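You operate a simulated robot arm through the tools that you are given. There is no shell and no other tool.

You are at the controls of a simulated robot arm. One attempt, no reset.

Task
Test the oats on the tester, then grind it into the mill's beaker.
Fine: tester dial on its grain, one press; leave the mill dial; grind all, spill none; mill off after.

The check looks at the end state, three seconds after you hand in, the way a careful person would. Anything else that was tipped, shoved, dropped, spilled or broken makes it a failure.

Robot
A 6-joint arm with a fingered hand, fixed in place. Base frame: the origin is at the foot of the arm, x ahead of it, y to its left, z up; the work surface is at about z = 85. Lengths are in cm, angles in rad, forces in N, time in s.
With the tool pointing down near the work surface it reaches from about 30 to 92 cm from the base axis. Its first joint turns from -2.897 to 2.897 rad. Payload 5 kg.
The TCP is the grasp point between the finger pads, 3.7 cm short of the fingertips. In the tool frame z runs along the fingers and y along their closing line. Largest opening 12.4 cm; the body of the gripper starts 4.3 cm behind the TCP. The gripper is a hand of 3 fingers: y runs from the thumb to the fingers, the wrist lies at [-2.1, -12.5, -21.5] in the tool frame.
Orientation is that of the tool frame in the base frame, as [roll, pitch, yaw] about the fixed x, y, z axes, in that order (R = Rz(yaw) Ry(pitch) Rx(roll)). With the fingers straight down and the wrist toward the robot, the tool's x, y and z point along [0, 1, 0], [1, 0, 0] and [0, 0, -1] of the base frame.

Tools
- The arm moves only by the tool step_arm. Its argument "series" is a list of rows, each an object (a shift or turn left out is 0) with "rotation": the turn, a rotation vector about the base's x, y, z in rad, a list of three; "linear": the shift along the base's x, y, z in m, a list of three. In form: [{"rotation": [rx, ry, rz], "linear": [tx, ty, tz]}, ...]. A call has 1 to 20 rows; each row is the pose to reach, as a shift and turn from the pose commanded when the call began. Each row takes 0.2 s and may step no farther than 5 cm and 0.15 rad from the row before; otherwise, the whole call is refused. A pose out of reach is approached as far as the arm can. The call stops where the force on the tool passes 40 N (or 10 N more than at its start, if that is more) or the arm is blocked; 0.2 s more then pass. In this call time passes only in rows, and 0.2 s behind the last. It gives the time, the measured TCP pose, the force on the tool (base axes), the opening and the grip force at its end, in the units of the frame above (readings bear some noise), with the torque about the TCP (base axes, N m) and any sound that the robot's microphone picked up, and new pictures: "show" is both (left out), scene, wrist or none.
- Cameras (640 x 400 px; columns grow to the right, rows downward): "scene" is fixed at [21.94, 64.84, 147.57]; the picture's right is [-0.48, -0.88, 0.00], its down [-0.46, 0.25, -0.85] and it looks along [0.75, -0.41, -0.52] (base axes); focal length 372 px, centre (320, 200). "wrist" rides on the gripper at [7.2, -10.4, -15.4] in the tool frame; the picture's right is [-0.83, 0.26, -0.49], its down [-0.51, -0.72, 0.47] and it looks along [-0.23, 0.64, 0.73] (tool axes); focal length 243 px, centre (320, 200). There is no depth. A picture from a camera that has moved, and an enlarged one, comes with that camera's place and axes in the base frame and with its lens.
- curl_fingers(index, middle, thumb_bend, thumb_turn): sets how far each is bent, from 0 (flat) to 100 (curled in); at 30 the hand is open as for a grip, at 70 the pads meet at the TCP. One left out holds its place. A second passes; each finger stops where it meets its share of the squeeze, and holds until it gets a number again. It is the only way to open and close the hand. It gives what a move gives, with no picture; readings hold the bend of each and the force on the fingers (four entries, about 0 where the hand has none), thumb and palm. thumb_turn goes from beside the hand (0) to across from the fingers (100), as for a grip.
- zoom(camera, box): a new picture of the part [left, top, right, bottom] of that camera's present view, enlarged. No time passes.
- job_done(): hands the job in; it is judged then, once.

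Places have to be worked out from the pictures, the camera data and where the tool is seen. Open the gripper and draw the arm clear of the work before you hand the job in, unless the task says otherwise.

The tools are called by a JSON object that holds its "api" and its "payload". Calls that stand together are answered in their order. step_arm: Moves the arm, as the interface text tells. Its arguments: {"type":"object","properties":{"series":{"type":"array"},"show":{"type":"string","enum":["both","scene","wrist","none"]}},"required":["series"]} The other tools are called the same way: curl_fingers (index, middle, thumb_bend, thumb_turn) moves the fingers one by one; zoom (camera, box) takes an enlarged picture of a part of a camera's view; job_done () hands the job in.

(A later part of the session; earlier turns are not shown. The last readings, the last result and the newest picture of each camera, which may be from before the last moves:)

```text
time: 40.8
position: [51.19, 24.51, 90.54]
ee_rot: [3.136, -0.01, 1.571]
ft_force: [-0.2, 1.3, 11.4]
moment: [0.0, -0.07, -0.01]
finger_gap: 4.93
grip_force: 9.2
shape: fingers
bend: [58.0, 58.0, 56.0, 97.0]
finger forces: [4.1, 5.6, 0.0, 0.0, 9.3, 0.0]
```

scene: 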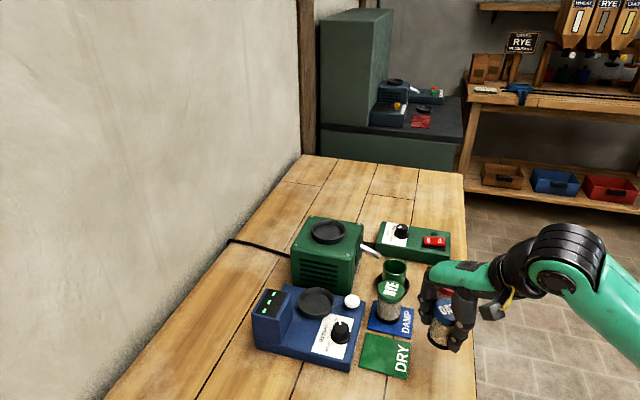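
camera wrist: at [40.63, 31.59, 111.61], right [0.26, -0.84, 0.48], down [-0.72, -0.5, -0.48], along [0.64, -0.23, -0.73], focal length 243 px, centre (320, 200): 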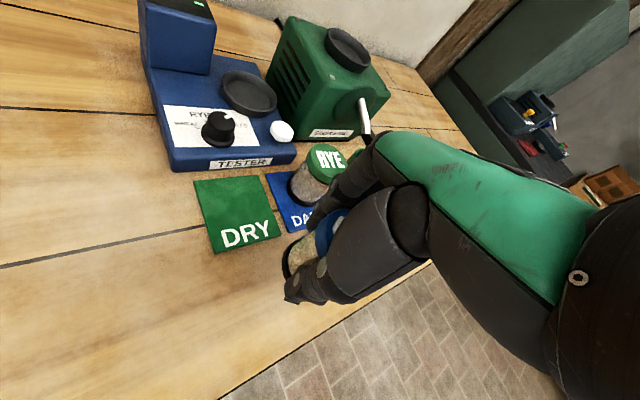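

The jar rests on the table (bottom 5.5 cm below TCP). Releasing it, then shifting the hand 1.8 cm in the fingers' direction for the offset grip.

{"api": "curl_fingers", "payload": {"index": 46, "middle": 46, "thumb_bend": 40}}

{"api": "step_arm", "payload": {"series": [{"linear": [0.006, 0, 0.001]}, {"linear": [0.012, 0, 0.001]}, {"linear": [0.018, 0, 0.001]}]}}

{"api": "zoom", "payload": {"camera": "scene", "box": [400, 270, 500, 370]}}

{"api": "zoom", "payload": {"camera": "wrist", "box": [240, 160, 400, 320]}}

```text
time: 41.8
position: [51.13, 24.51, 90.37]
ee_rot: [3.14, -0.008, 1.571]
ft_force: [0.0, -0.9, 0.8]
moment: [-0.01, 0.03, -0.02]
finger_gap: 8.87
grip_force: 0.2
shape: fingers
bend: [46.0, 46.0, 40.0, 97.0]
finger forces: [0.1, 0.0, 0.0, 0.0, 0.0, 0.1]
```

```text
time: 42.6
position: [52.81, 24.53, 90.54]
ee_rot: [3.14, -0.009, 1.568]
ft_force: [-1.1, 0.1, 0.1]
moment: [-0.03, 0.0, -0.01]
finger_gap: 8.96
grip_force: 0.3
shape: fingers
bend: [46.0, 46.0, 40.0, 97.0]
finger forces: [0.1, 0.0, 0.1, 0.1, 0.8, 0.0]
camera wrist: at [42.45, 31.62, 105.91], right [0.26, -0.83, 0.49], down [-0.72, -0.5, -0.48], along [0.64, -0.23, -0.73], focal length 243 px, centre (320, 200)
```

scene: 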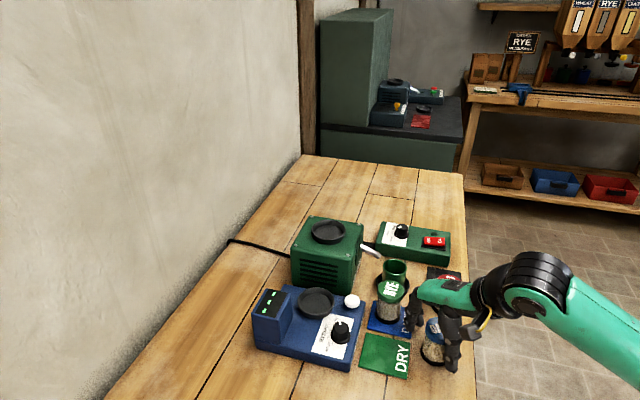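
wrist: 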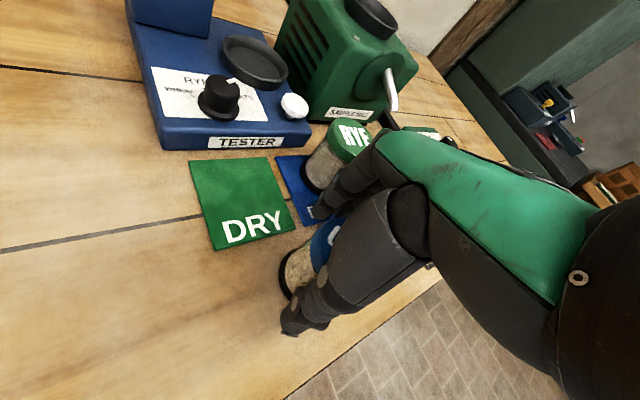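

```text
4.00 times, centred on (450, 320) of scene
camera zoom: at [21.94, 64.84, 147.57], right [-0.48, -0.88, 0.0], down [-0.46, 0.25, -0.85], along [0.75, -0.41, -0.52], focal length 1487 px, centre (-200, -280)
```

zoom: 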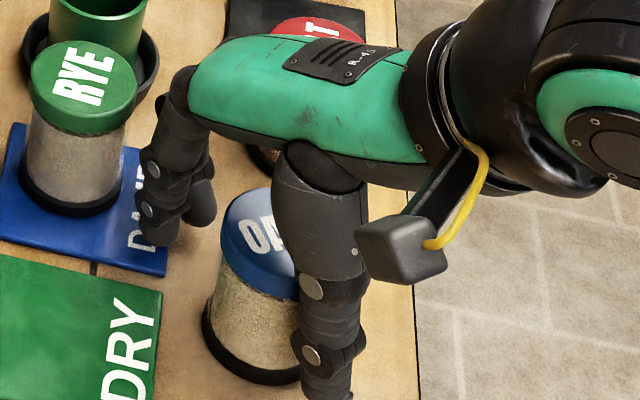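

```text
2.50 times, centred on (320, 240) of wrist
camera zoom: at [42.45, 31.62, 105.91], right [0.26, -0.83, 0.49], down [-0.72, -0.5, -0.48], along [0.64, -0.23, -0.73], focal length 606 px, centre (320, 100)
```

zoom: 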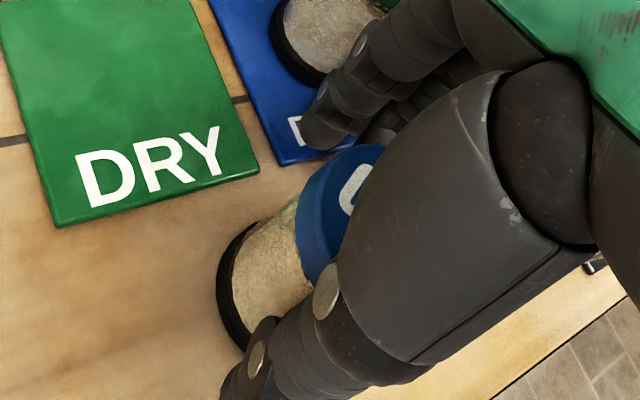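

Thumb is just touching; the jar now sits on the thumb side of centre. Closing the two fingers toward it.

{"api": "curl_fingers", "payload": {"index": 60, "middle": 60}}

{"api": "curl_fingers", "payload": {"index": 67, "middle": 67}}

{"api": "zoom", "payload": {"camera": "scene", "box": [400, 270, 500, 370]}}

{"api": "zoom", "payload": {"camera": "wrist", "box": [240, 160, 400, 320]}}

```text
time: 43.6
position: [52.84, 24.54, 90.47]
ee_rot: [3.141, -0.008, 1.571]
ft_force: [-0.8, 0.9, -0.2]
moment: [0.02, 0.0, 0.0]
finger_gap: 6.81
grip_force: 0.8
shape: fingers
bend: [60.0, 60.0, 40.0, 97.0]
finger forces: [0.1, 0.0, 0.1, 0.1, 0.8, 0.0]
```

```text
time: 44.6
position: [53.01, 24.61, 90.47]
ee_rot: [3.14, -0.01, 1.572]
ft_force: [0.7, 1.0, 0.5]
moment: [0.0, -0.1, -0.01]
finger_gap: 6.09
grip_force: 3.0
shape: fingers
bend: [65.0, 66.0, 40.0, 97.0]
finger forces: [1.3, 1.8, 0.1, 0.0, 3.0, 0.0]
```

```text
4.00 times, centred on (450, 320) of scene
camera zoom: at [21.94, 64.84, 147.57], right [-0.48, -0.88, 0.0], down [-0.46, 0.25, -0.85], along [0.75, -0.41, -0.52], focal length 1487 px, centre (-200, -280)
```

zoom: 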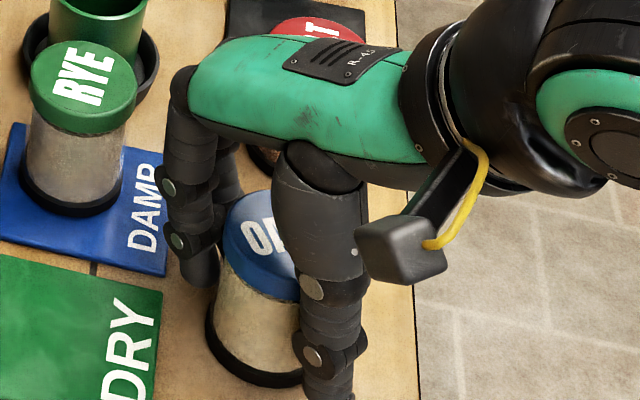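

```text
2.50 times, centred on (320, 240) of wrist
camera zoom: at [42.45, 31.63, 105.91], right [0.26, -0.83, 0.49], down [-0.72, -0.5, -0.48], along [0.64, -0.23, -0.73], focal length 606 px, centre (320, 100)
```

zoom: 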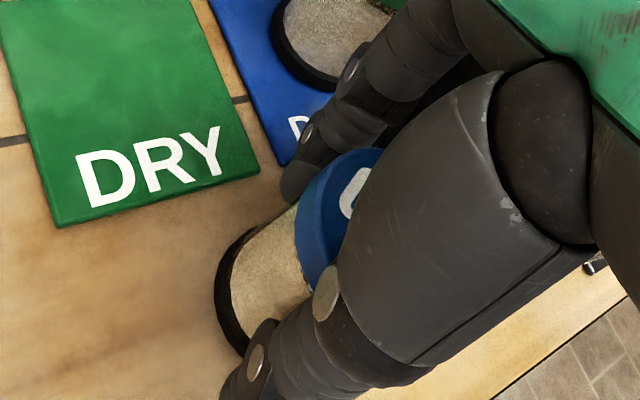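

The thumb appears to bear only on the lid with this much offset. I'll reduce the offset to ~1.2 cm so the thumb can bend in against the glass.

{"api": "curl_fingers", "payload": {"index": 58, "middle": 58}}

{"api": "step_arm", "payload": {"series": [{"linear": [-0.004, 0, 0]}, {"linear": [-0.007, 0, 0]}], "show": "none"}}

{"api": "curl_fingers", "payload": {"index": 61, "middle": 61, "thumb_bend": 47}}

{"api": "zoom", "payload": {"camera": "scene", "box": [400, 270, 500, 370]}}

{"api": "zoom", "payload": {"camera": "wrist", "box": [240, 160, 400, 320]}}

```text
time: 45.6
position: [52.94, 24.43, 90.47]
ee_rot: [3.14, -0.009, 1.57]
ft_force: [0.1, 1.1, 0.4]
moment: [-0.01, 0.04, -0.01]
finger_gap: 7.27
grip_force: 0.3
shape: fingers
bend: [57.0, 57.0, 40.0, 97.0]
finger forces: [0.0, 0.1, 0.1, 0.0, 0.4, 0.1]
```

```text
time: 46.2
position: [52.2, 24.49, 90.42]
ee_rot: [3.141, -0.009, 1.57]
ft_force: [0.8, 0.2, -0.5]
moment: [-0.04, -0.05, -0.03]
finger_gap: 7.21
grip_force: 0.0
shape: fingers
bend: [57.0, 57.0, 40.0, 97.0]
finger forces: [0.1, 0.1, 0.0, 0.0, 0.0, 0.0]
```

```text
time: 47.2
position: [52.21, 24.44, 90.49]
ee_rot: [3.141, -0.009, 1.571]
ft_force: [-1.2, 0.2, -0.2]
moment: [0.02, -0.04, -0.01]
finger_gap: 5.69
grip_force: 0.2
shape: fingers
bend: [61.0, 61.0, 46.0, 97.0]
finger forces: [0.2, 0.3, 0.1, 0.0, 0.8, 0.0]
```

```text
4.00 times, centred on (450, 320) of scene
camera zoom: at [21.94, 64.84, 147.57], right [-0.48, -0.88, 0.0], down [-0.46, 0.25, -0.85], along [0.75, -0.41, -0.52], focal length 1487 px, centre (-200, -280)
```

zoom: 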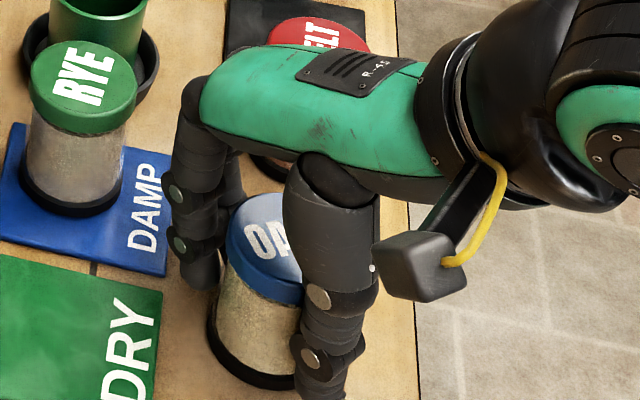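

```text
2.50 times, centred on (320, 240) of wrist
camera zoom: at [41.69, 31.62, 105.92], right [0.26, -0.83, 0.49], down [-0.72, -0.5, -0.48], along [0.64, -0.23, -0.73], focal length 606 px, centre (320, 100)
```

zoom: 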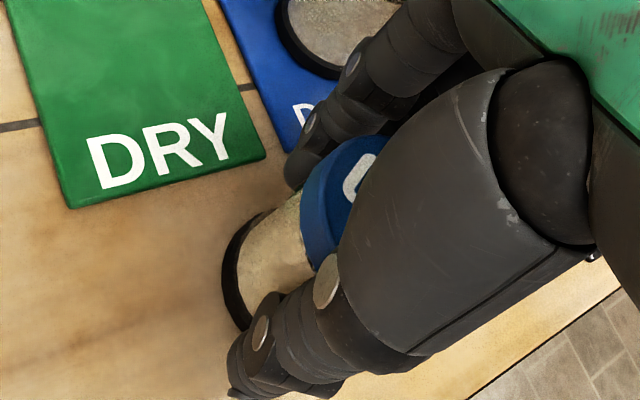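

All three lightly touching with a 1+ cm offset. Squeezing and doing a small test lift to check for tilt.

{"api": "curl_fingers", "payload": {"index": 67, "middle": 67, "thumb_bend": 52}}

{"api": "step_arm", "payload": {"series": [{"linear": [0, 0, 0.005]}, {"linear": [0, 0, 0.01]}, {"linear": [0, 0, 0.02]}, {"linear": [0, 0, 0.03]}]}}

{"api": "zoom", "payload": {"camera": "scene", "box": [400, 260, 500, 360]}}

{"api": "zoom", "payload": {"camera": "wrist", "box": [240, 160, 400, 320]}}

```text
time: 48.2
position: [52.14, 24.45, 90.63]
ee_rot: [3.139, -0.009, 1.569]
ft_force: [1.8, -0.6, 1.1]
moment: [-0.02, -0.12, 0.03]
finger_gap: 5.17
grip_force: 8.1
shape: fingers
bend: [63.0, 63.0, 49.0, 97.0]
finger forces: [3.8, 5.2, 0.0, 0.0, 7.8, 0.0]
```

```text
time: 49.2
position: [52.18, 24.62, 93.51]
ee_rot: [3.141, -0.008, 1.571]
ft_force: [0.8, -0.3, -1.7]
moment: [0.01, -0.02, 0.01]
finger_gap: 5.15
grip_force: 7.6
shape: fingers
bend: [63.0, 64.0, 49.0, 97.0]
finger forces: [3.5, 4.3, 0.1, 0.0, 7.3, 0.0]
camera wrist: at [41.7, 31.77, 108.9], right [0.26, -0.83, 0.49], down [-0.72, -0.5, -0.48], along [0.64, -0.23, -0.73], focal length 243 px, centre (320, 200)
```

scene: 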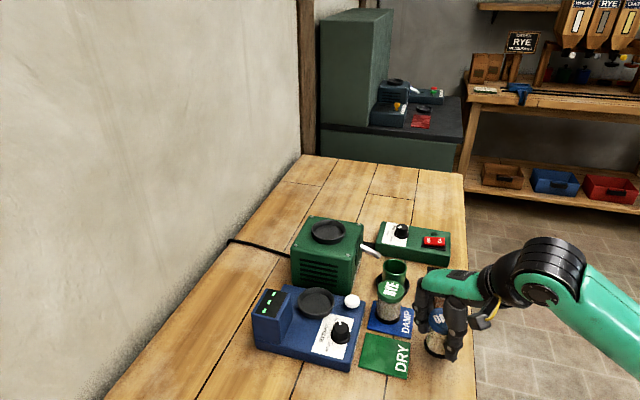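
wrist: 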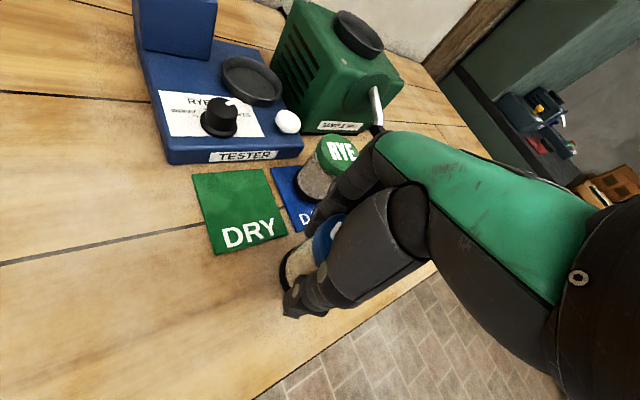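

```text
4.00 times, centred on (450, 310) of scene
camera zoom: at [21.94, 64.84, 147.57], right [-0.48, -0.88, 0.0], down [-0.46, 0.25, -0.85], along [0.75, -0.41, -0.52], focal length 1487 px, centre (-200, -240)
```

zoom: 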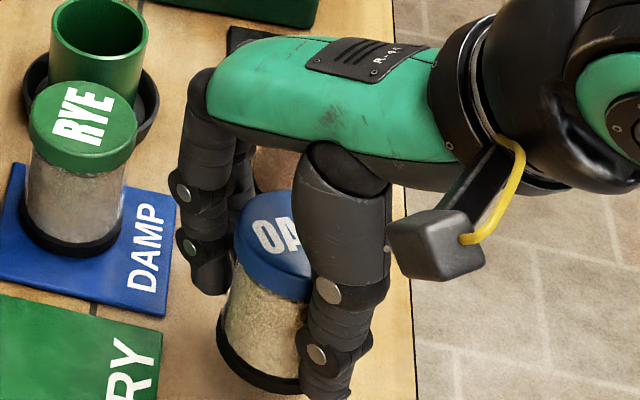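

```text
2.50 times, centred on (320, 240) of wrist
camera zoom: at [41.7, 31.77, 108.9], right [0.26, -0.83, 0.49], down [-0.72, -0.5, -0.48], along [0.64, -0.23, -0.73], focal length 606 px, centre (320, 100)
```

zoom: 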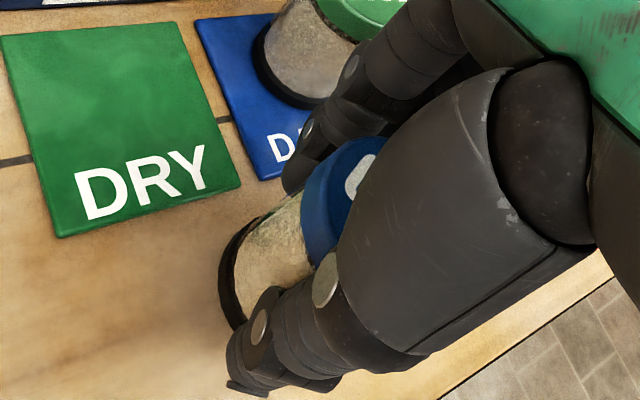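

The jar hangs straight with the offset grip. Lifting and carrying it to the tester along the earlier path.

{"api": "step_arm", "payload": {"series": [{"linear": [0, 0, 0.02]}, {"linear": [0, 0.005, 0.045]}, {"linear": [0, 0.02, 0.07]}, {"linear": [0.005, 0.04, 0.09]}, {"linear": [0.01, 0.06, 0.093]}, {"linear": [0.02, 0.08, 0.093]}, {"linear": [0.035, 0.095, 0.093], "rotation": [0, 0, -0.05]}, {"linear": [0.055, 0.105, 0.092], "rotation": [0, 0, -0.15]}, {"linear": [0.075, 0.115, 0.09], "rotation": [0, 0, -0.25]}, {"linear": [0.095, 0.125, 0.085], "rotation": [0, 0, -0.35]}, {"linear": [0.115, 0.13, 0.08], "rotation": [0, 0, -0.45]}, {"linear": [0.135, 0.135, 0.08], "rotation": [0, 0, -0.55]}, {"linear": [0.155, 0.139, 0.08], "rotation": [0, 0, -0.65]}, {"linear": [0.175, 0.142, 0.08], "rotation": [0, 0, -0.72]}, {"linear": [0.193, 0.144, 0.08], "rotation": [0, 0, -0.77]}]}}

{"api": "zoom", "payload": {"camera": "scene", "box": [270, 220, 370, 330]}}

{"api": "zoom", "payload": {"camera": "wrist", "box": [220, 160, 340, 300]}}

```text
time: 52.4
position: [71.59, 38.99, 101.54]
ee_rot: [3.138, -0.009, 0.8]
ft_force: [-0.8, 0.6, -3.0]
moment: [-0.03, 0.02, 0.0]
finger_gap: 5.09
grip_force: 7.5
shape: fingers
bend: [63.0, 64.0, 49.0, 97.0]
finger forces: [3.6, 4.2, 0.0, 0.0, 7.1, 0.0]
camera wrist: at [69.07, 51.33, 116.9], right [-0.4, -0.78, 0.49], down [-0.87, 0.14, -0.48], along [0.3, -0.61, -0.73], focal length 243 px, centre (320, 200)
```

scene: 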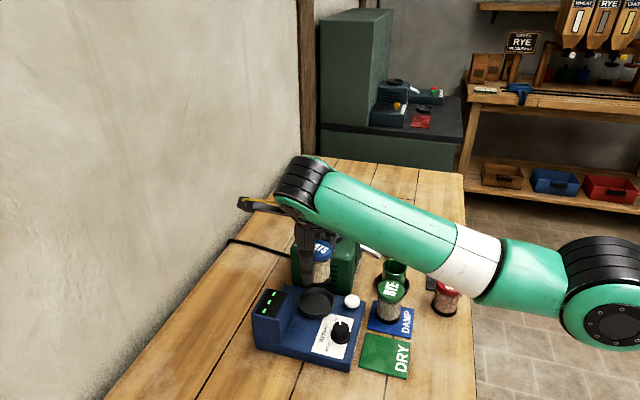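
wrist: 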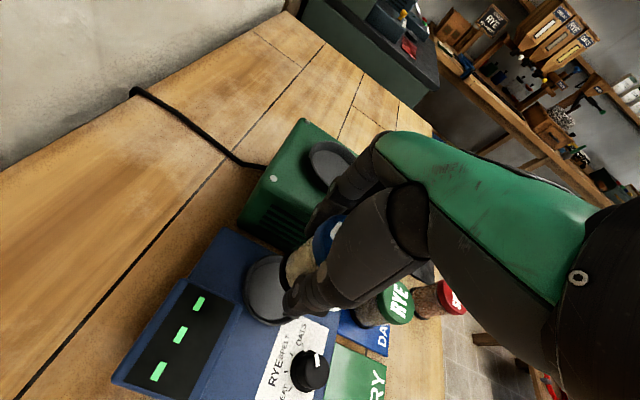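

```text
3.64 times, centred on (320, 275) of scene
camera zoom: at [21.94, 64.84, 147.57], right [-0.48, -0.88, 0.0], down [-0.46, 0.25, -0.85], along [0.75, -0.41, -0.52], focal length 1352 px, centre (320, -73)
```

zoom: 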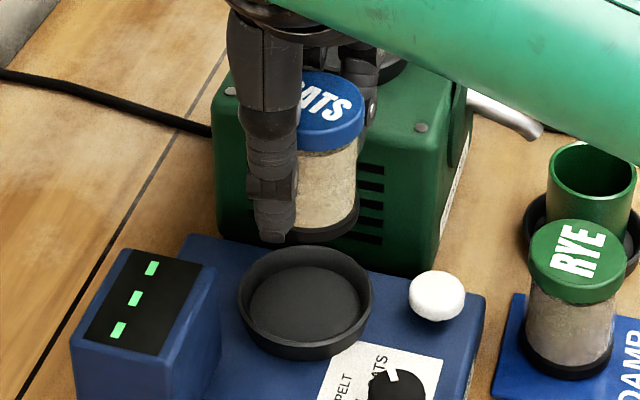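

```text
2.86 times, centred on (280, 230) of wrist
camera zoom: at [69.07, 51.33, 116.9], right [-0.4, -0.78, 0.49], down [-0.87, 0.14, -0.48], along [0.3, -0.61, -0.73], focal length 693 px, centre (434, 114)
```

zoom: 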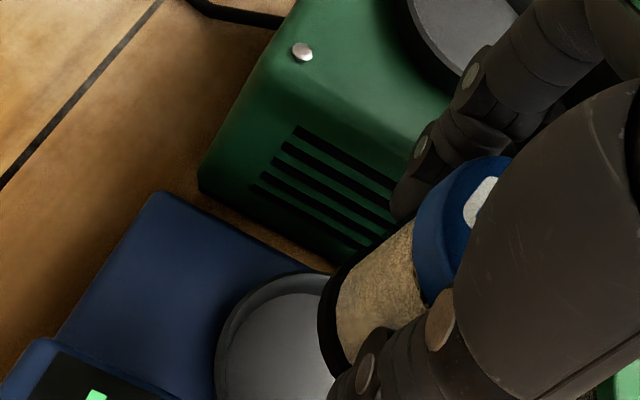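

Jar base is within ~0.4 cm of alignment. Applying a small correction and lowering to just above the pan rim height in two stages, watching force.

{"api": "step_arm", "payload": {"series": [{"linear": [0.001, 0.0, -0.01]}, {"linear": [0.002, 0.001, -0.02]}, {"linear": [0.003, 0.001, -0.03]}, {"linear": [0.003, 0.001, -0.04]}], "show": "none"}}

{"api": "zoom", "payload": {"camera": "scene", "box": [290, 270, 350, 325]}}

{"api": "zoom", "payload": {"camera": "wrist", "box": [245, 190, 325, 280]}}

{"api": "zoom", "payload": {"camera": "wrist", "box": [220, 80, 400, 260]}}

```text
time: 53.4
position: [71.79, 39.22, 97.72]
ee_rot: [3.136, -0.014, 0.802]
ft_force: [-11.9, 10.6, 13.7]
moment: [-0.72, -0.34, -0.3]
finger_gap: 5.13
grip_force: 23.7
shape: fingers
bend: [65.0, 67.0, 48.0, 96.0]
finger forces: [2.2, 32.4, 0.1, 0.1, 12.0, 0.0]
```

```text
7.27 times, centred on (320, 298) of scene
camera zoom: at [21.94, 64.84, 147.57], right [-0.48, -0.88, 0.0], down [-0.46, 0.25, -0.85], along [0.75, -0.41, -0.52], focal length 2704 px, centre (320, -509)
```

zoom: 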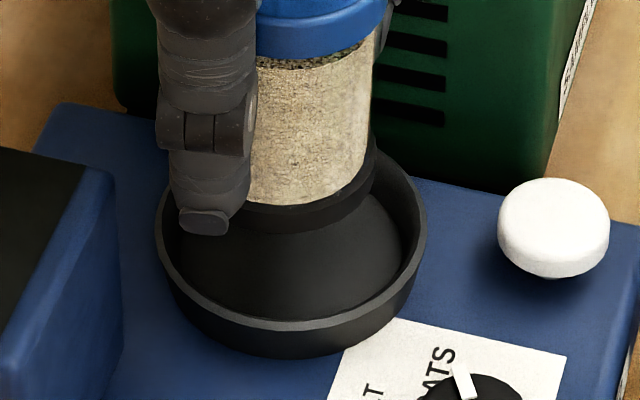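

```text
4.44 times, centred on (285, 235) of wrist
camera zoom: at [69.1, 51.66, 113.14], right [-0.39, -0.78, 0.48], down [-0.87, 0.14, -0.48], along [0.31, -0.61, -0.73], focal length 1078 px, centre (476, 44)
```

zoom: 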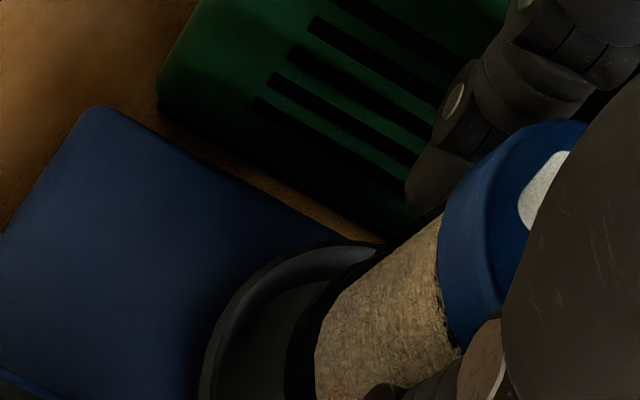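

```text
2.22 times, centred on (310, 170) of wrist
camera zoom: at [69.1, 51.66, 113.14], right [-0.39, -0.78, 0.48], down [-0.87, 0.14, -0.48], along [0.31, -0.61, -0.73], focal length 539 px, centre (342, 267)
```

zoom: 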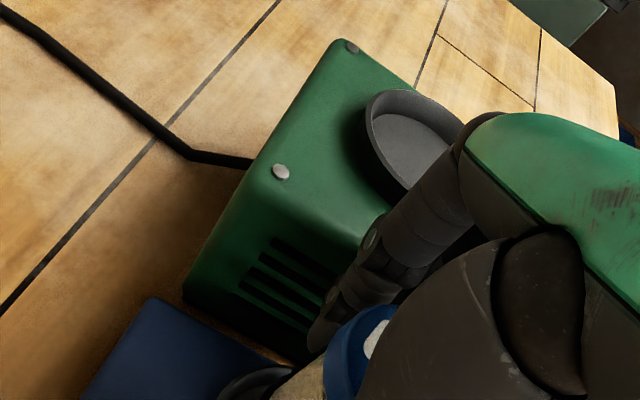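

The middle finger is pressing something again (32 N), even at this height. Backing off up and away immediately.

{"api": "step_arm", "payload": {"series": [{"linear": [-0.006, 0.006, 0.01]}, {"linear": [-0.009, 0.009, 0.03]}, {"linear": [-0.009, 0.009, 0.04]}]}}

{"api": "zoom", "payload": {"camera": "scene", "box": [280, 210, 370, 310]}}

{"api": "zoom", "payload": {"camera": "wrist", "box": [240, 100, 400, 260]}}

```text
time: 54.2
position: [70.95, 39.86, 101.44]
ee_rot: [3.137, -0.009, 0.8]
ft_force: [-0.2, 0.9, -2.3]
moment: [-0.05, -0.04, -0.03]
finger_gap: 5.11
grip_force: 7.4
shape: fingers
bend: [64.0, 65.0, 48.0, 97.0]
finger forces: [3.8, 4.1, 0.1, 0.1, 6.9, 0.1]
camera wrist: at [68.37, 52.28, 116.87], right [-0.4, -0.78, 0.49], down [-0.87, 0.14, -0.48], along [0.3, -0.61, -0.73], focal length 243 px, centre (320, 200)
```

scene: 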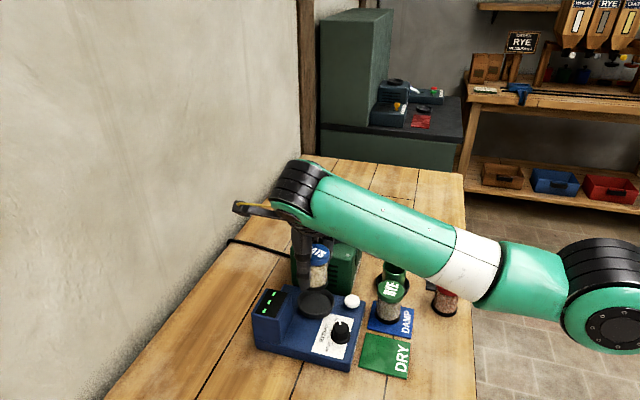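
wrist: 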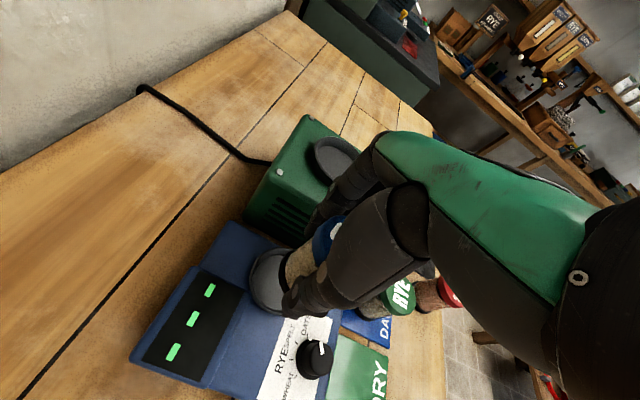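

```text
4.00 times, centred on (325, 260) of scene
camera zoom: at [21.94, 64.84, 147.57], right [-0.48, -0.88, 0.0], down [-0.46, 0.25, -0.85], along [0.75, -0.41, -0.52], focal length 1487 px, centre (300, -40)
```

zoom: 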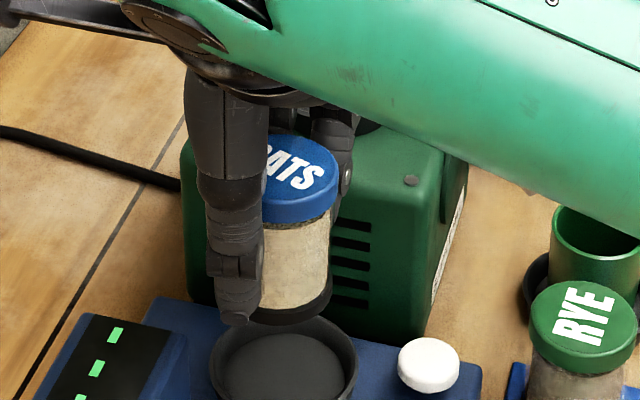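

```text
2.50 times, centred on (320, 180) of wrist
camera zoom: at [68.37, 52.28, 116.87], right [-0.4, -0.78, 0.49], down [-0.87, 0.14, -0.48], along [0.3, -0.61, -0.73], focal length 606 px, centre (320, 250)
```

zoom: 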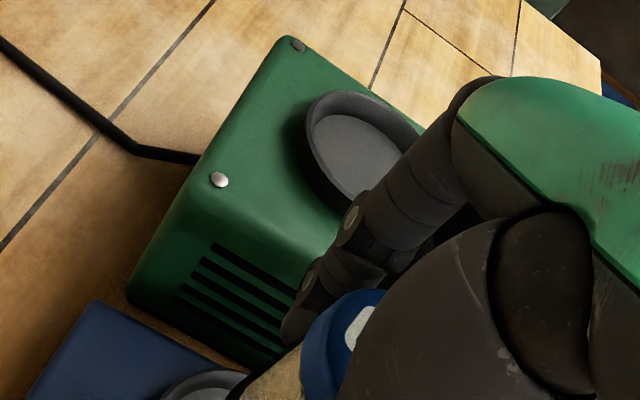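

{"api": "zoom", "payload": {"camera": "scene", "box": [300, 225, 350, 275]}}

{"api": "zoom", "payload": {"camera": "wrist", "box": [290, 150, 390, 250]}}

```text
8.00 times, centred on (325, 250) of scene
camera zoom: at [21.94, 64.84, 147.57], right [-0.48, -0.88, 0.0], down [-0.46, 0.25, -0.85], along [0.75, -0.41, -0.52], focal length 2975 px, centre (280, -200)
```

zoom: 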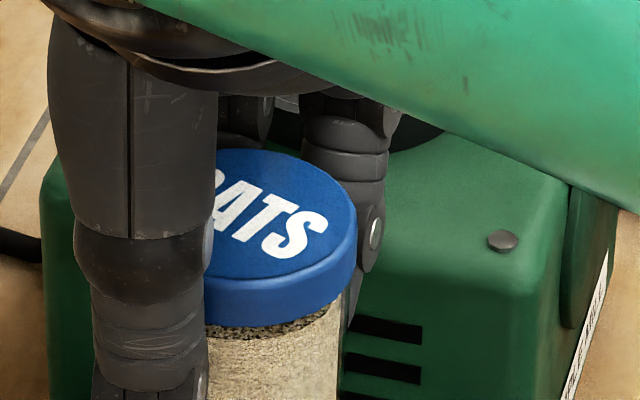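

```text
4.00 times, centred on (340, 200) of wrist
camera zoom: at [68.37, 52.28, 116.87], right [-0.4, -0.78, 0.49], down [-0.87, 0.14, -0.48], along [0.3, -0.61, -0.73], focal length 970 px, centre (240, 200)
```

zoom: 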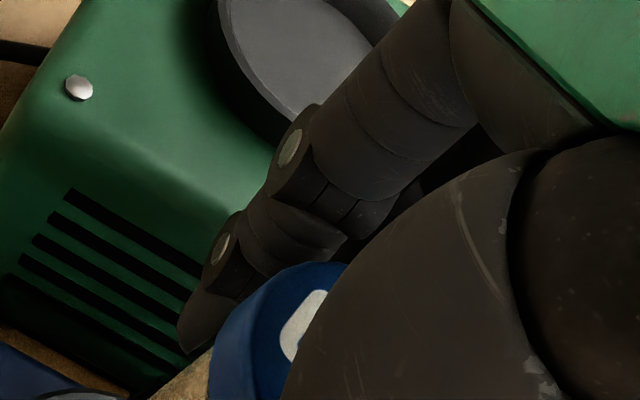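

Working out the finger shape from the wrist view: the middle knuckle (PIP) bows ~6.8 cm out at TCP height, while the pads touch ~3.5 cm below TCP. So I should regrasp higher on the glass and with the jar offset toward the *fingers* (thumb bent more). Carrying the jar back to the open spot.

{"api": "step_arm", "payload": {"series": [{"linear": [-0.015, -0.002, 0.005], "rotation": [0, 0, 0.05]}, {"linear": [-0.033, -0.006, 0.008], "rotation": [0, 0, 0.12]}, {"linear": [-0.052, -0.012, 0.01], "rotation": [0, 0, 0.22]}, {"linear": [-0.072, -0.018, 0.012], "rotation": [0, 0, 0.32]}, {"linear": [-0.092, -0.025, 0.013], "rotation": [0, 0, 0.42]}, {"linear": [-0.112, -0.033, 0.013], "rotation": [0, 0, 0.52]}, {"linear": [-0.132, -0.043, 0.013], "rotation": [0, 0, 0.62]}, {"linear": [-0.152, -0.055, 0.013], "rotation": [0, 0, 0.72]}, {"linear": [-0.167, -0.072, 0.013], "rotation": [0, 0, 0.77]}, {"linear": [-0.175, -0.092, 0.01], "rotation": [0, 0, 0.77]}, {"linear": [-0.182, -0.112, 0.003], "rotation": [0, 0, 0.77]}, {"linear": [-0.187, -0.132, -0.01], "rotation": [0, 0, 0.77]}, {"linear": [-0.188, -0.152, -0.03], "rotation": [0, 0, 0.77]}, {"linear": [-0.188, -0.153, -0.06], "rotation": [0, 0, 0.77]}, {"linear": [-0.188, -0.153, -0.09], "rotation": [0, 0, 0.77]}, {"linear": [-0.188, -0.153, -0.1065], "rotation": [0, 0, 0.77]}]}}

{"api": "zoom", "payload": {"camera": "scene", "box": [400, 270, 500, 370]}}

```text
time: 57.6
position: [52.08, 24.57, 90.72]
ee_rot: [3.139, -0.008, 1.572]
ft_force: [-1.3, -0.4, 0.2]
moment: [-0.03, -0.03, -0.04]
finger_gap: 5.09
grip_force: 8.2
shape: fingers
bend: [64.0, 65.0, 48.0, 97.0]
finger forces: [3.3, 4.2, 0.0, 0.0, 7.6, 0.0]
camera wrist: at [41.67, 31.78, 106.09], right [0.26, -0.83, 0.49], down [-0.72, -0.5, -0.48], along [0.64, -0.23, -0.73], focal length 243 px, centre (320, 200)
```

scene: 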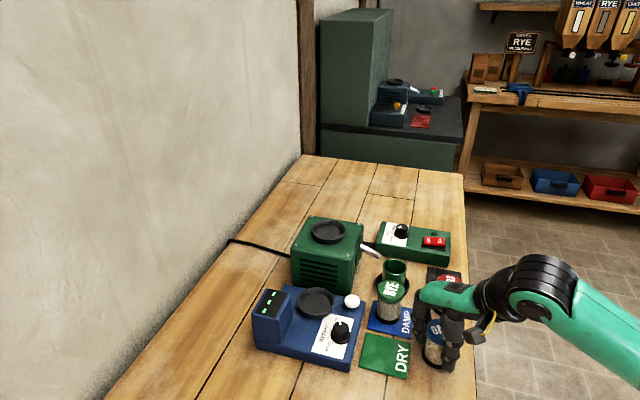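
wrist: 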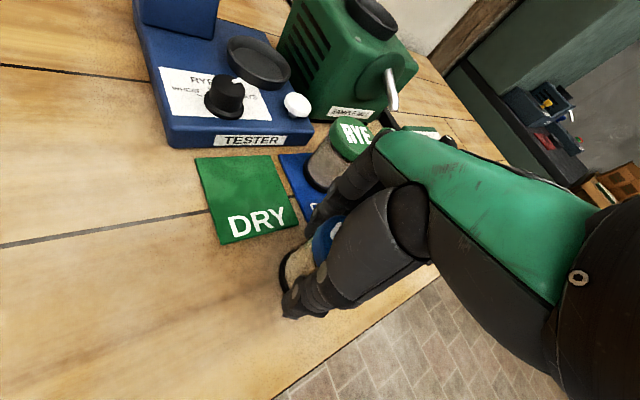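

```text
4.00 times, centred on (450, 320) of scene
camera zoom: at [21.94, 64.84, 147.57], right [-0.48, -0.88, 0.0], down [-0.46, 0.25, -0.85], along [0.75, -0.41, -0.52], focal length 1487 px, centre (-200, -280)
```

zoom: 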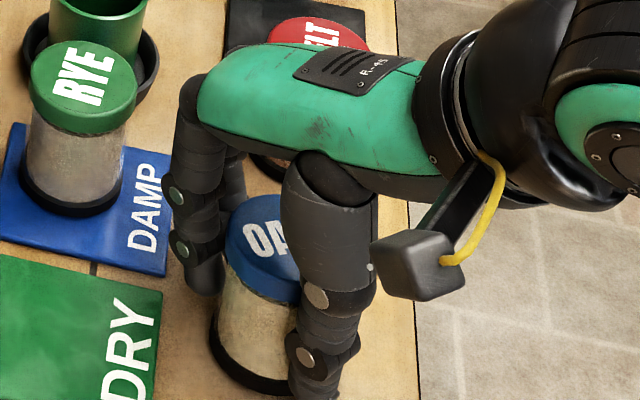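

{"api": "step_arm", "payload": {"series": [{"linear": [0, 0, -0.001]}], "show": "none"}}

{"api": "curl_fingers", "payload": {"index": 54, "middle": 54, "thumb_bend": 40}}

{"api": "curl_fingers", "payload": {"index": 38, "middle": 38, "thumb_bend": 36}}

{"api": "step_arm", "payload": {"series": [{"linear": [0, 0, 0.012]}, {"linear": [0, 0, 0.032]}, {"linear": [-0.013, 0, 0.034]}, {"linear": [-0.026, 0, 0.034]}]}}

{"api": "zoom", "payload": {"camera": "scene", "box": [400, 270, 500, 370]}}

{"api": "zoom", "payload": {"camera": "wrist", "box": [240, 160, 400, 320]}}

```text
time: 58.0
position: [52.16, 24.53, 90.64]
ee_rot: [3.138, -0.011, 1.571]
ft_force: [-0.9, 0.1, 3.8]
moment: [-0.02, -0.03, -0.05]
finger_gap: 5.09
grip_force: 8.9
shape: fingers
bend: [64.0, 65.0, 48.0, 97.0]
finger forces: [3.6, 4.7, 0.1, 0.0, 8.6, 0.0]
```

```text
time: 59.0
position: [52.21, 24.74, 90.45]
ee_rot: [-3.141, -0.009, 1.573]
ft_force: [-0.2, -0.1, -0.3]
moment: [0.02, 0.03, 0.01]
finger_gap: 7.63
grip_force: 0.1
shape: fingers
bend: [54.0, 54.0, 40.0, 97.0]
finger forces: [0.0, 0.0, 0.0, 0.1, 0.0, 0.0]
```

```text
time: 60.0
position: [52.11, 24.59, 90.56]
ee_rot: [3.14, -0.008, 1.571]
ft_force: [0.5, -0.5, -0.1]
moment: [0.04, -0.03, 0.0]
finger_gap: 10.72
grip_force: 0.0
shape: fingers
bend: [38.0, 38.0, 36.0, 97.0]
finger forces: [0.0, 0.0, 0.0, 0.1, 0.0, 0.1]
```

```text
time: 61.0
position: [49.52, 24.59, 93.97]
ee_rot: [3.14, -0.008, 1.57]
ft_force: [0.4, -0.7, -0.1]
moment: [0.01, 0.0, -0.01]
finger_gap: 10.74
grip_force: 0.0
shape: fingers
bend: [38.0, 38.0, 36.0, 97.0]
finger forces: [0.0, 0.0, 0.0, 0.1, 0.0, 0.0]
camera wrist: at [39.01, 31.74, 109.48], right [0.26, -0.83, 0.49], down [-0.72, -0.5, -0.48], along [0.64, -0.23, -0.73], focal length 243 px, centre (320, 200)
```

scene: 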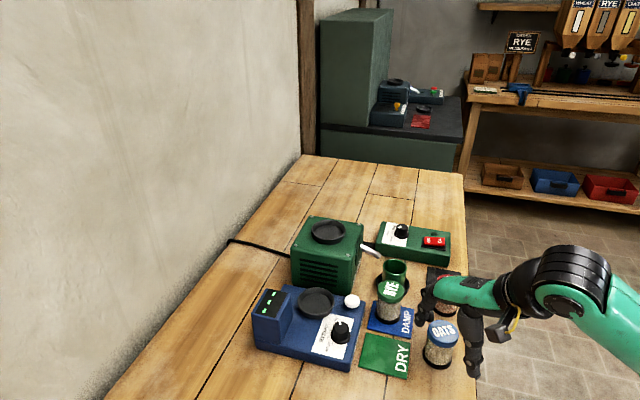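
wrist: 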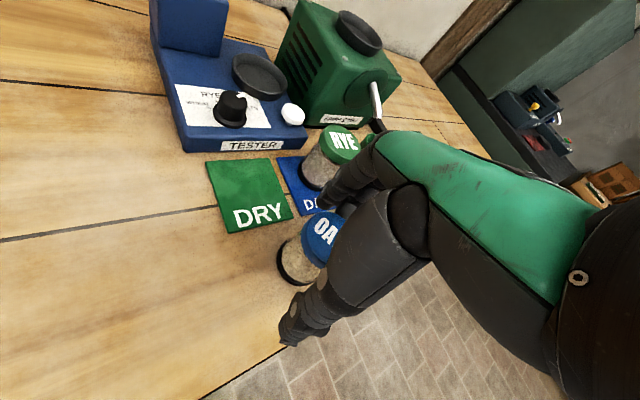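

```text
4.00 times, centred on (450, 320) of scene
camera zoom: at [21.94, 64.84, 147.57], right [-0.48, -0.88, 0.0], down [-0.46, 0.25, -0.85], along [0.75, -0.41, -0.52], focal length 1487 px, centre (-200, -280)
```

zoom: 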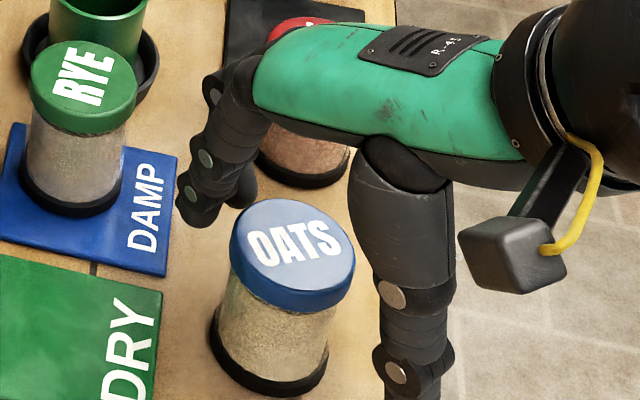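

```text
2.50 times, centred on (320, 240) of wrist
camera zoom: at [39.01, 31.74, 109.48], right [0.26, -0.83, 0.49], down [-0.72, -0.5, -0.48], along [0.64, -0.23, -0.73], focal length 606 px, centre (320, 100)
```

zoom: 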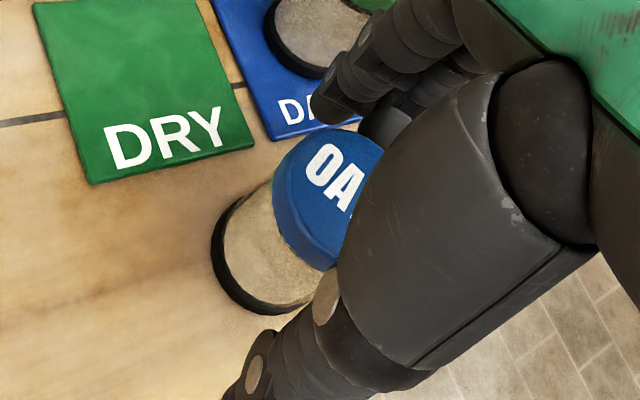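

Jar centre is ≈ (50.5, 24.2). Adjusting the hand slightly so the jar sits ~1.5 cm toward the fingers, then closing thumb and fingers.

{"api": "step_arm", "payload": {"series": [{"linear": [-0.005, -0.0025, 0]}], "show": "none"}}

{"api": "curl_fingers", "payload": {"index": 43, "middle": 43, "thumb_bend": 58}}

{"api": "zoom", "payload": {"camera": "scene", "box": [400, 270, 500, 370]}}

{"api": "zoom", "payload": {"camera": "wrist", "box": [240, 160, 400, 320]}}

```text
time: 61.4
position: [48.87, 24.38, 94.08]
ee_rot: [3.139, -0.01, 1.571]
ft_force: [0.1, 0.0, -0.4]
moment: [0.0, -0.01, 0.03]
finger_gap: 10.76
grip_force: 0.0
shape: fingers
bend: [38.0, 38.0, 36.0, 97.0]
finger forces: [0.0, 0.0, 0.0, 0.0, 0.0, 0.0]
```

```text
time: 62.4
position: [48.94, 24.42, 94.14]
ee_rot: [3.14, -0.009, 1.571]
ft_force: [0.4, -0.7, 0.8]
moment: [0.01, -0.02, -0.01]
finger_gap: 6.89
grip_force: 0.0
shape: fingers
bend: [43.0, 43.0, 57.0, 97.0]
finger forces: [0.8, 0.1, 0.0, 0.0, 0.1, 0.0]
```

```text
4.00 times, centred on (450, 320) of scene
camera zoom: at [21.94, 64.84, 147.57], right [-0.48, -0.88, 0.0], down [-0.46, 0.25, -0.85], along [0.75, -0.41, -0.52], focal length 1487 px, centre (-200, -280)
```

zoom: 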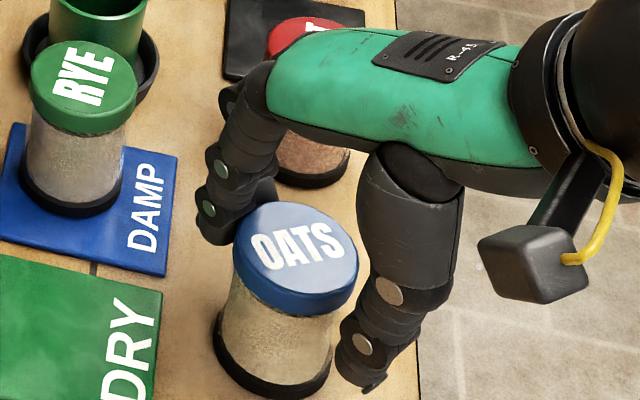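

```text
2.50 times, centred on (320, 240) of wrist
camera zoom: at [38.47, 31.51, 109.53], right [0.26, -0.83, 0.49], down [-0.72, -0.5, -0.48], along [0.64, -0.23, -0.73], focal length 606 px, centre (320, 100)
```

zoom: 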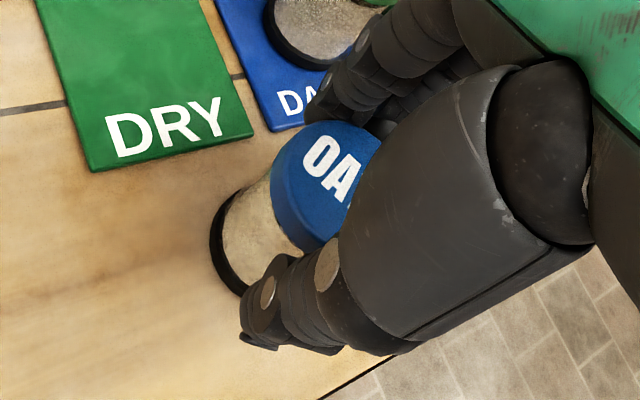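

{"api": "curl_fingers", "payload": {"thumb_bend": 65}}

{"api": "zoom", "payload": {"camera": "scene", "box": [400, 270, 500, 370]}}

{"api": "zoom", "payload": {"camera": "wrist", "box": [240, 160, 400, 320]}}

```text
time: 63.4
position: [48.88, 24.34, 93.98]
ee_rot: [3.141, -0.008, 1.571]
ft_force: [-0.1, 0.6, -0.2]
moment: [0.02, -0.01, 0.02]
finger_gap: 5.69
grip_force: 0.3
shape: fingers
bend: [43.0, 43.0, 65.0, 97.0]
finger forces: [0.7, 0.0, 0.1, 0.0, 0.0, 0.0]
```

```text
4.00 times, centred on (450, 320) of scene
camera zoom: at [21.94, 64.84, 147.57], right [-0.48, -0.88, 0.0], down [-0.46, 0.25, -0.85], along [0.75, -0.41, -0.52], focal length 1487 px, centre (-200, -280)
```

zoom: 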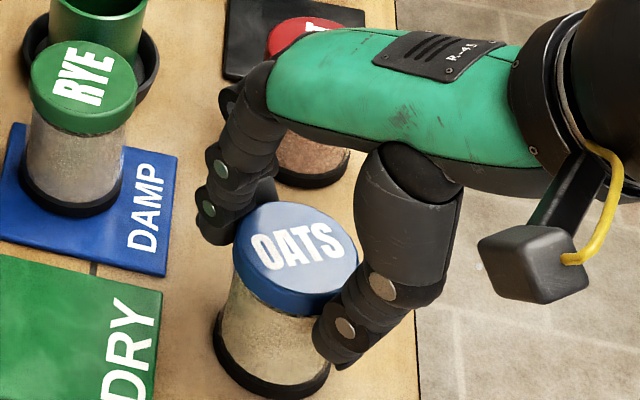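

```text
2.50 times, centred on (320, 240) of wrist
camera zoom: at [38.47, 31.51, 109.53], right [0.26, -0.83, 0.49], down [-0.72, -0.5, -0.48], along [0.64, -0.23, -0.73], focal length 606 px, centre (320, 100)
```

zoom: 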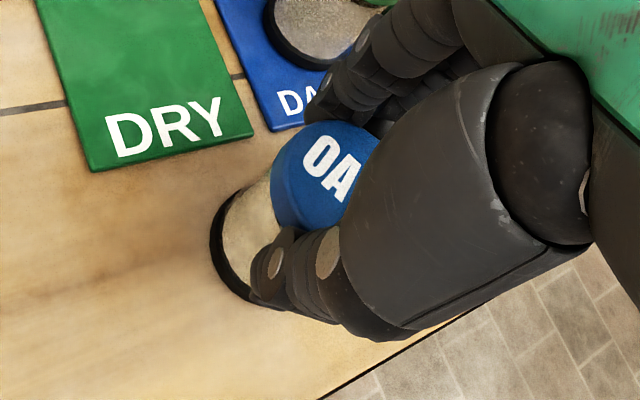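

{"api": "curl_fingers", "payload": {"index": 46, "middle": 48, "thumb_bend": 72}}

{"api": "zoom", "payload": {"camera": "scene", "box": [400, 270, 500, 370]}}

{"api": "zoom", "payload": {"camera": "wrist", "box": [240, 160, 400, 320]}}

```text
time: 64.4
position: [49.0, 24.35, 94.18]
ee_rot: [3.14, -0.009, 1.569]
ft_force: [-0.1, -1.0, 0.3]
moment: [0.0, -0.04, 0.03]
finger_gap: 5.12
grip_force: 6.1
shape: fingers
bend: [44.0, 46.0, 68.0, 97.0]
finger forces: [2.9, 3.0, 0.0, 0.0, 6.3, 0.1]
```

```text
4.00 times, centred on (450, 320) of scene
camera zoom: at [21.94, 64.84, 147.57], right [-0.48, -0.88, 0.0], down [-0.46, 0.25, -0.85], along [0.75, -0.41, -0.52], focal length 1487 px, centre (-200, -280)
```

zoom: 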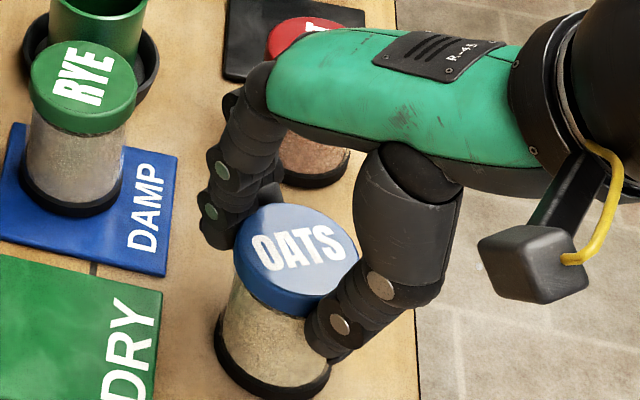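

```text
2.50 times, centred on (320, 240) of wrist
camera zoom: at [38.47, 31.51, 109.52], right [0.26, -0.83, 0.49], down [-0.72, -0.5, -0.48], along [0.64, -0.23, -0.73], focal length 606 px, centre (320, 100)
```

zoom: 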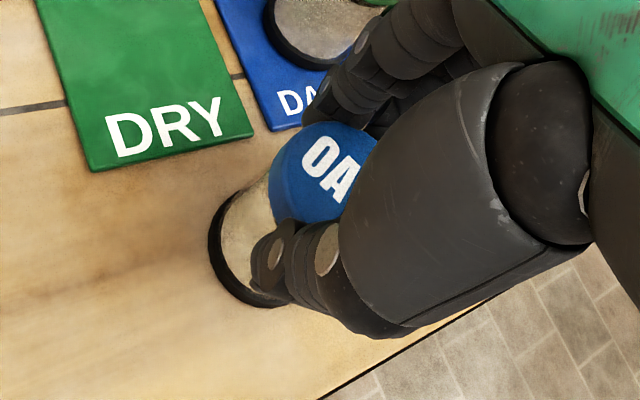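

Balanced grip on the glass (3/3/6 N). A bit more squeeze and a test lift.

{"api": "curl_fingers", "payload": {"index": 49, "middle": 51, "thumb_bend": 74}}

{"api": "step_arm", "payload": {"series": [{"linear": [0, 0, 0.005]}, {"linear": [0, 0, 0.01]}, {"linear": [0, 0, 0.02]}, {"linear": [0, 0, 0.03]}], "show": "none"}}

{"api": "zoom", "payload": {"camera": "scene", "box": [400, 250, 500, 370]}}

{"api": "zoom", "payload": {"camera": "wrist", "box": [240, 160, 400, 320]}}

```text
time: 65.4
position: [48.87, 24.26, 94.09]
ee_rot: [3.137, -0.008, 1.57]
ft_force: [0.8, -0.4, -1.2]
moment: [-0.02, -0.12, 0.02]
finger_gap: 5.01
grip_force: 10.3
shape: fingers
bend: [45.0, 47.0, 68.0, 97.0]
finger forces: [4.9, 5.4, 0.0, 0.0, 10.3, 0.1]
```

```text
time: 66.4
position: [49.14, 24.48, 97.13]
ee_rot: [3.14, -0.008, 1.571]
ft_force: [0.1, 0.1, -0.8]
moment: [-0.03, 0.03, 0.01]
finger_gap: 4.99
grip_force: 10.4
shape: fingers
bend: [45.0, 47.0, 68.0, 96.0]
finger forces: [4.5, 5.3, 0.0, 0.1, 10.4, 0.1]
```

```text
3.33 times, centred on (450, 310) of scene
camera zoom: at [21.94, 64.84, 147.57], right [-0.48, -0.88, 0.0], down [-0.46, 0.25, -0.85], along [0.75, -0.41, -0.52], focal length 1239 px, centre (-113, -167)
```

zoom: 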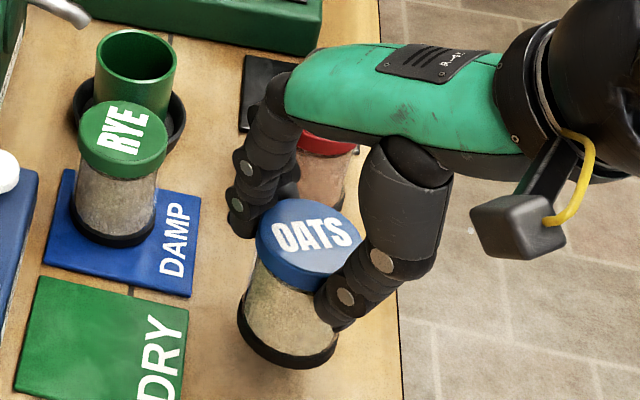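

```text
2.50 times, centred on (320, 240) of wrist
camera zoom: at [38.55, 31.5, 112.53], right [0.26, -0.83, 0.49], down [-0.72, -0.5, -0.48], along [0.64, -0.23, -0.73], focal length 606 px, centre (320, 100)
```

zoom: 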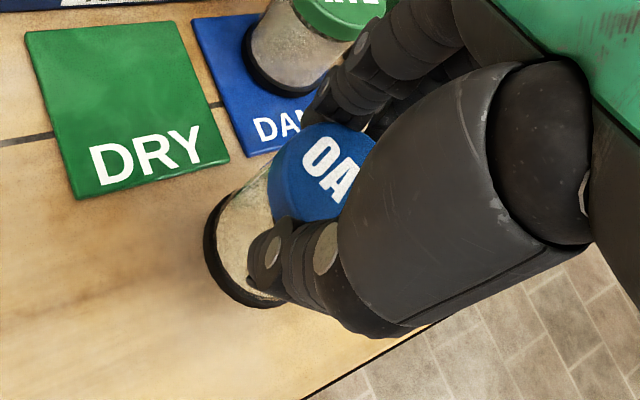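

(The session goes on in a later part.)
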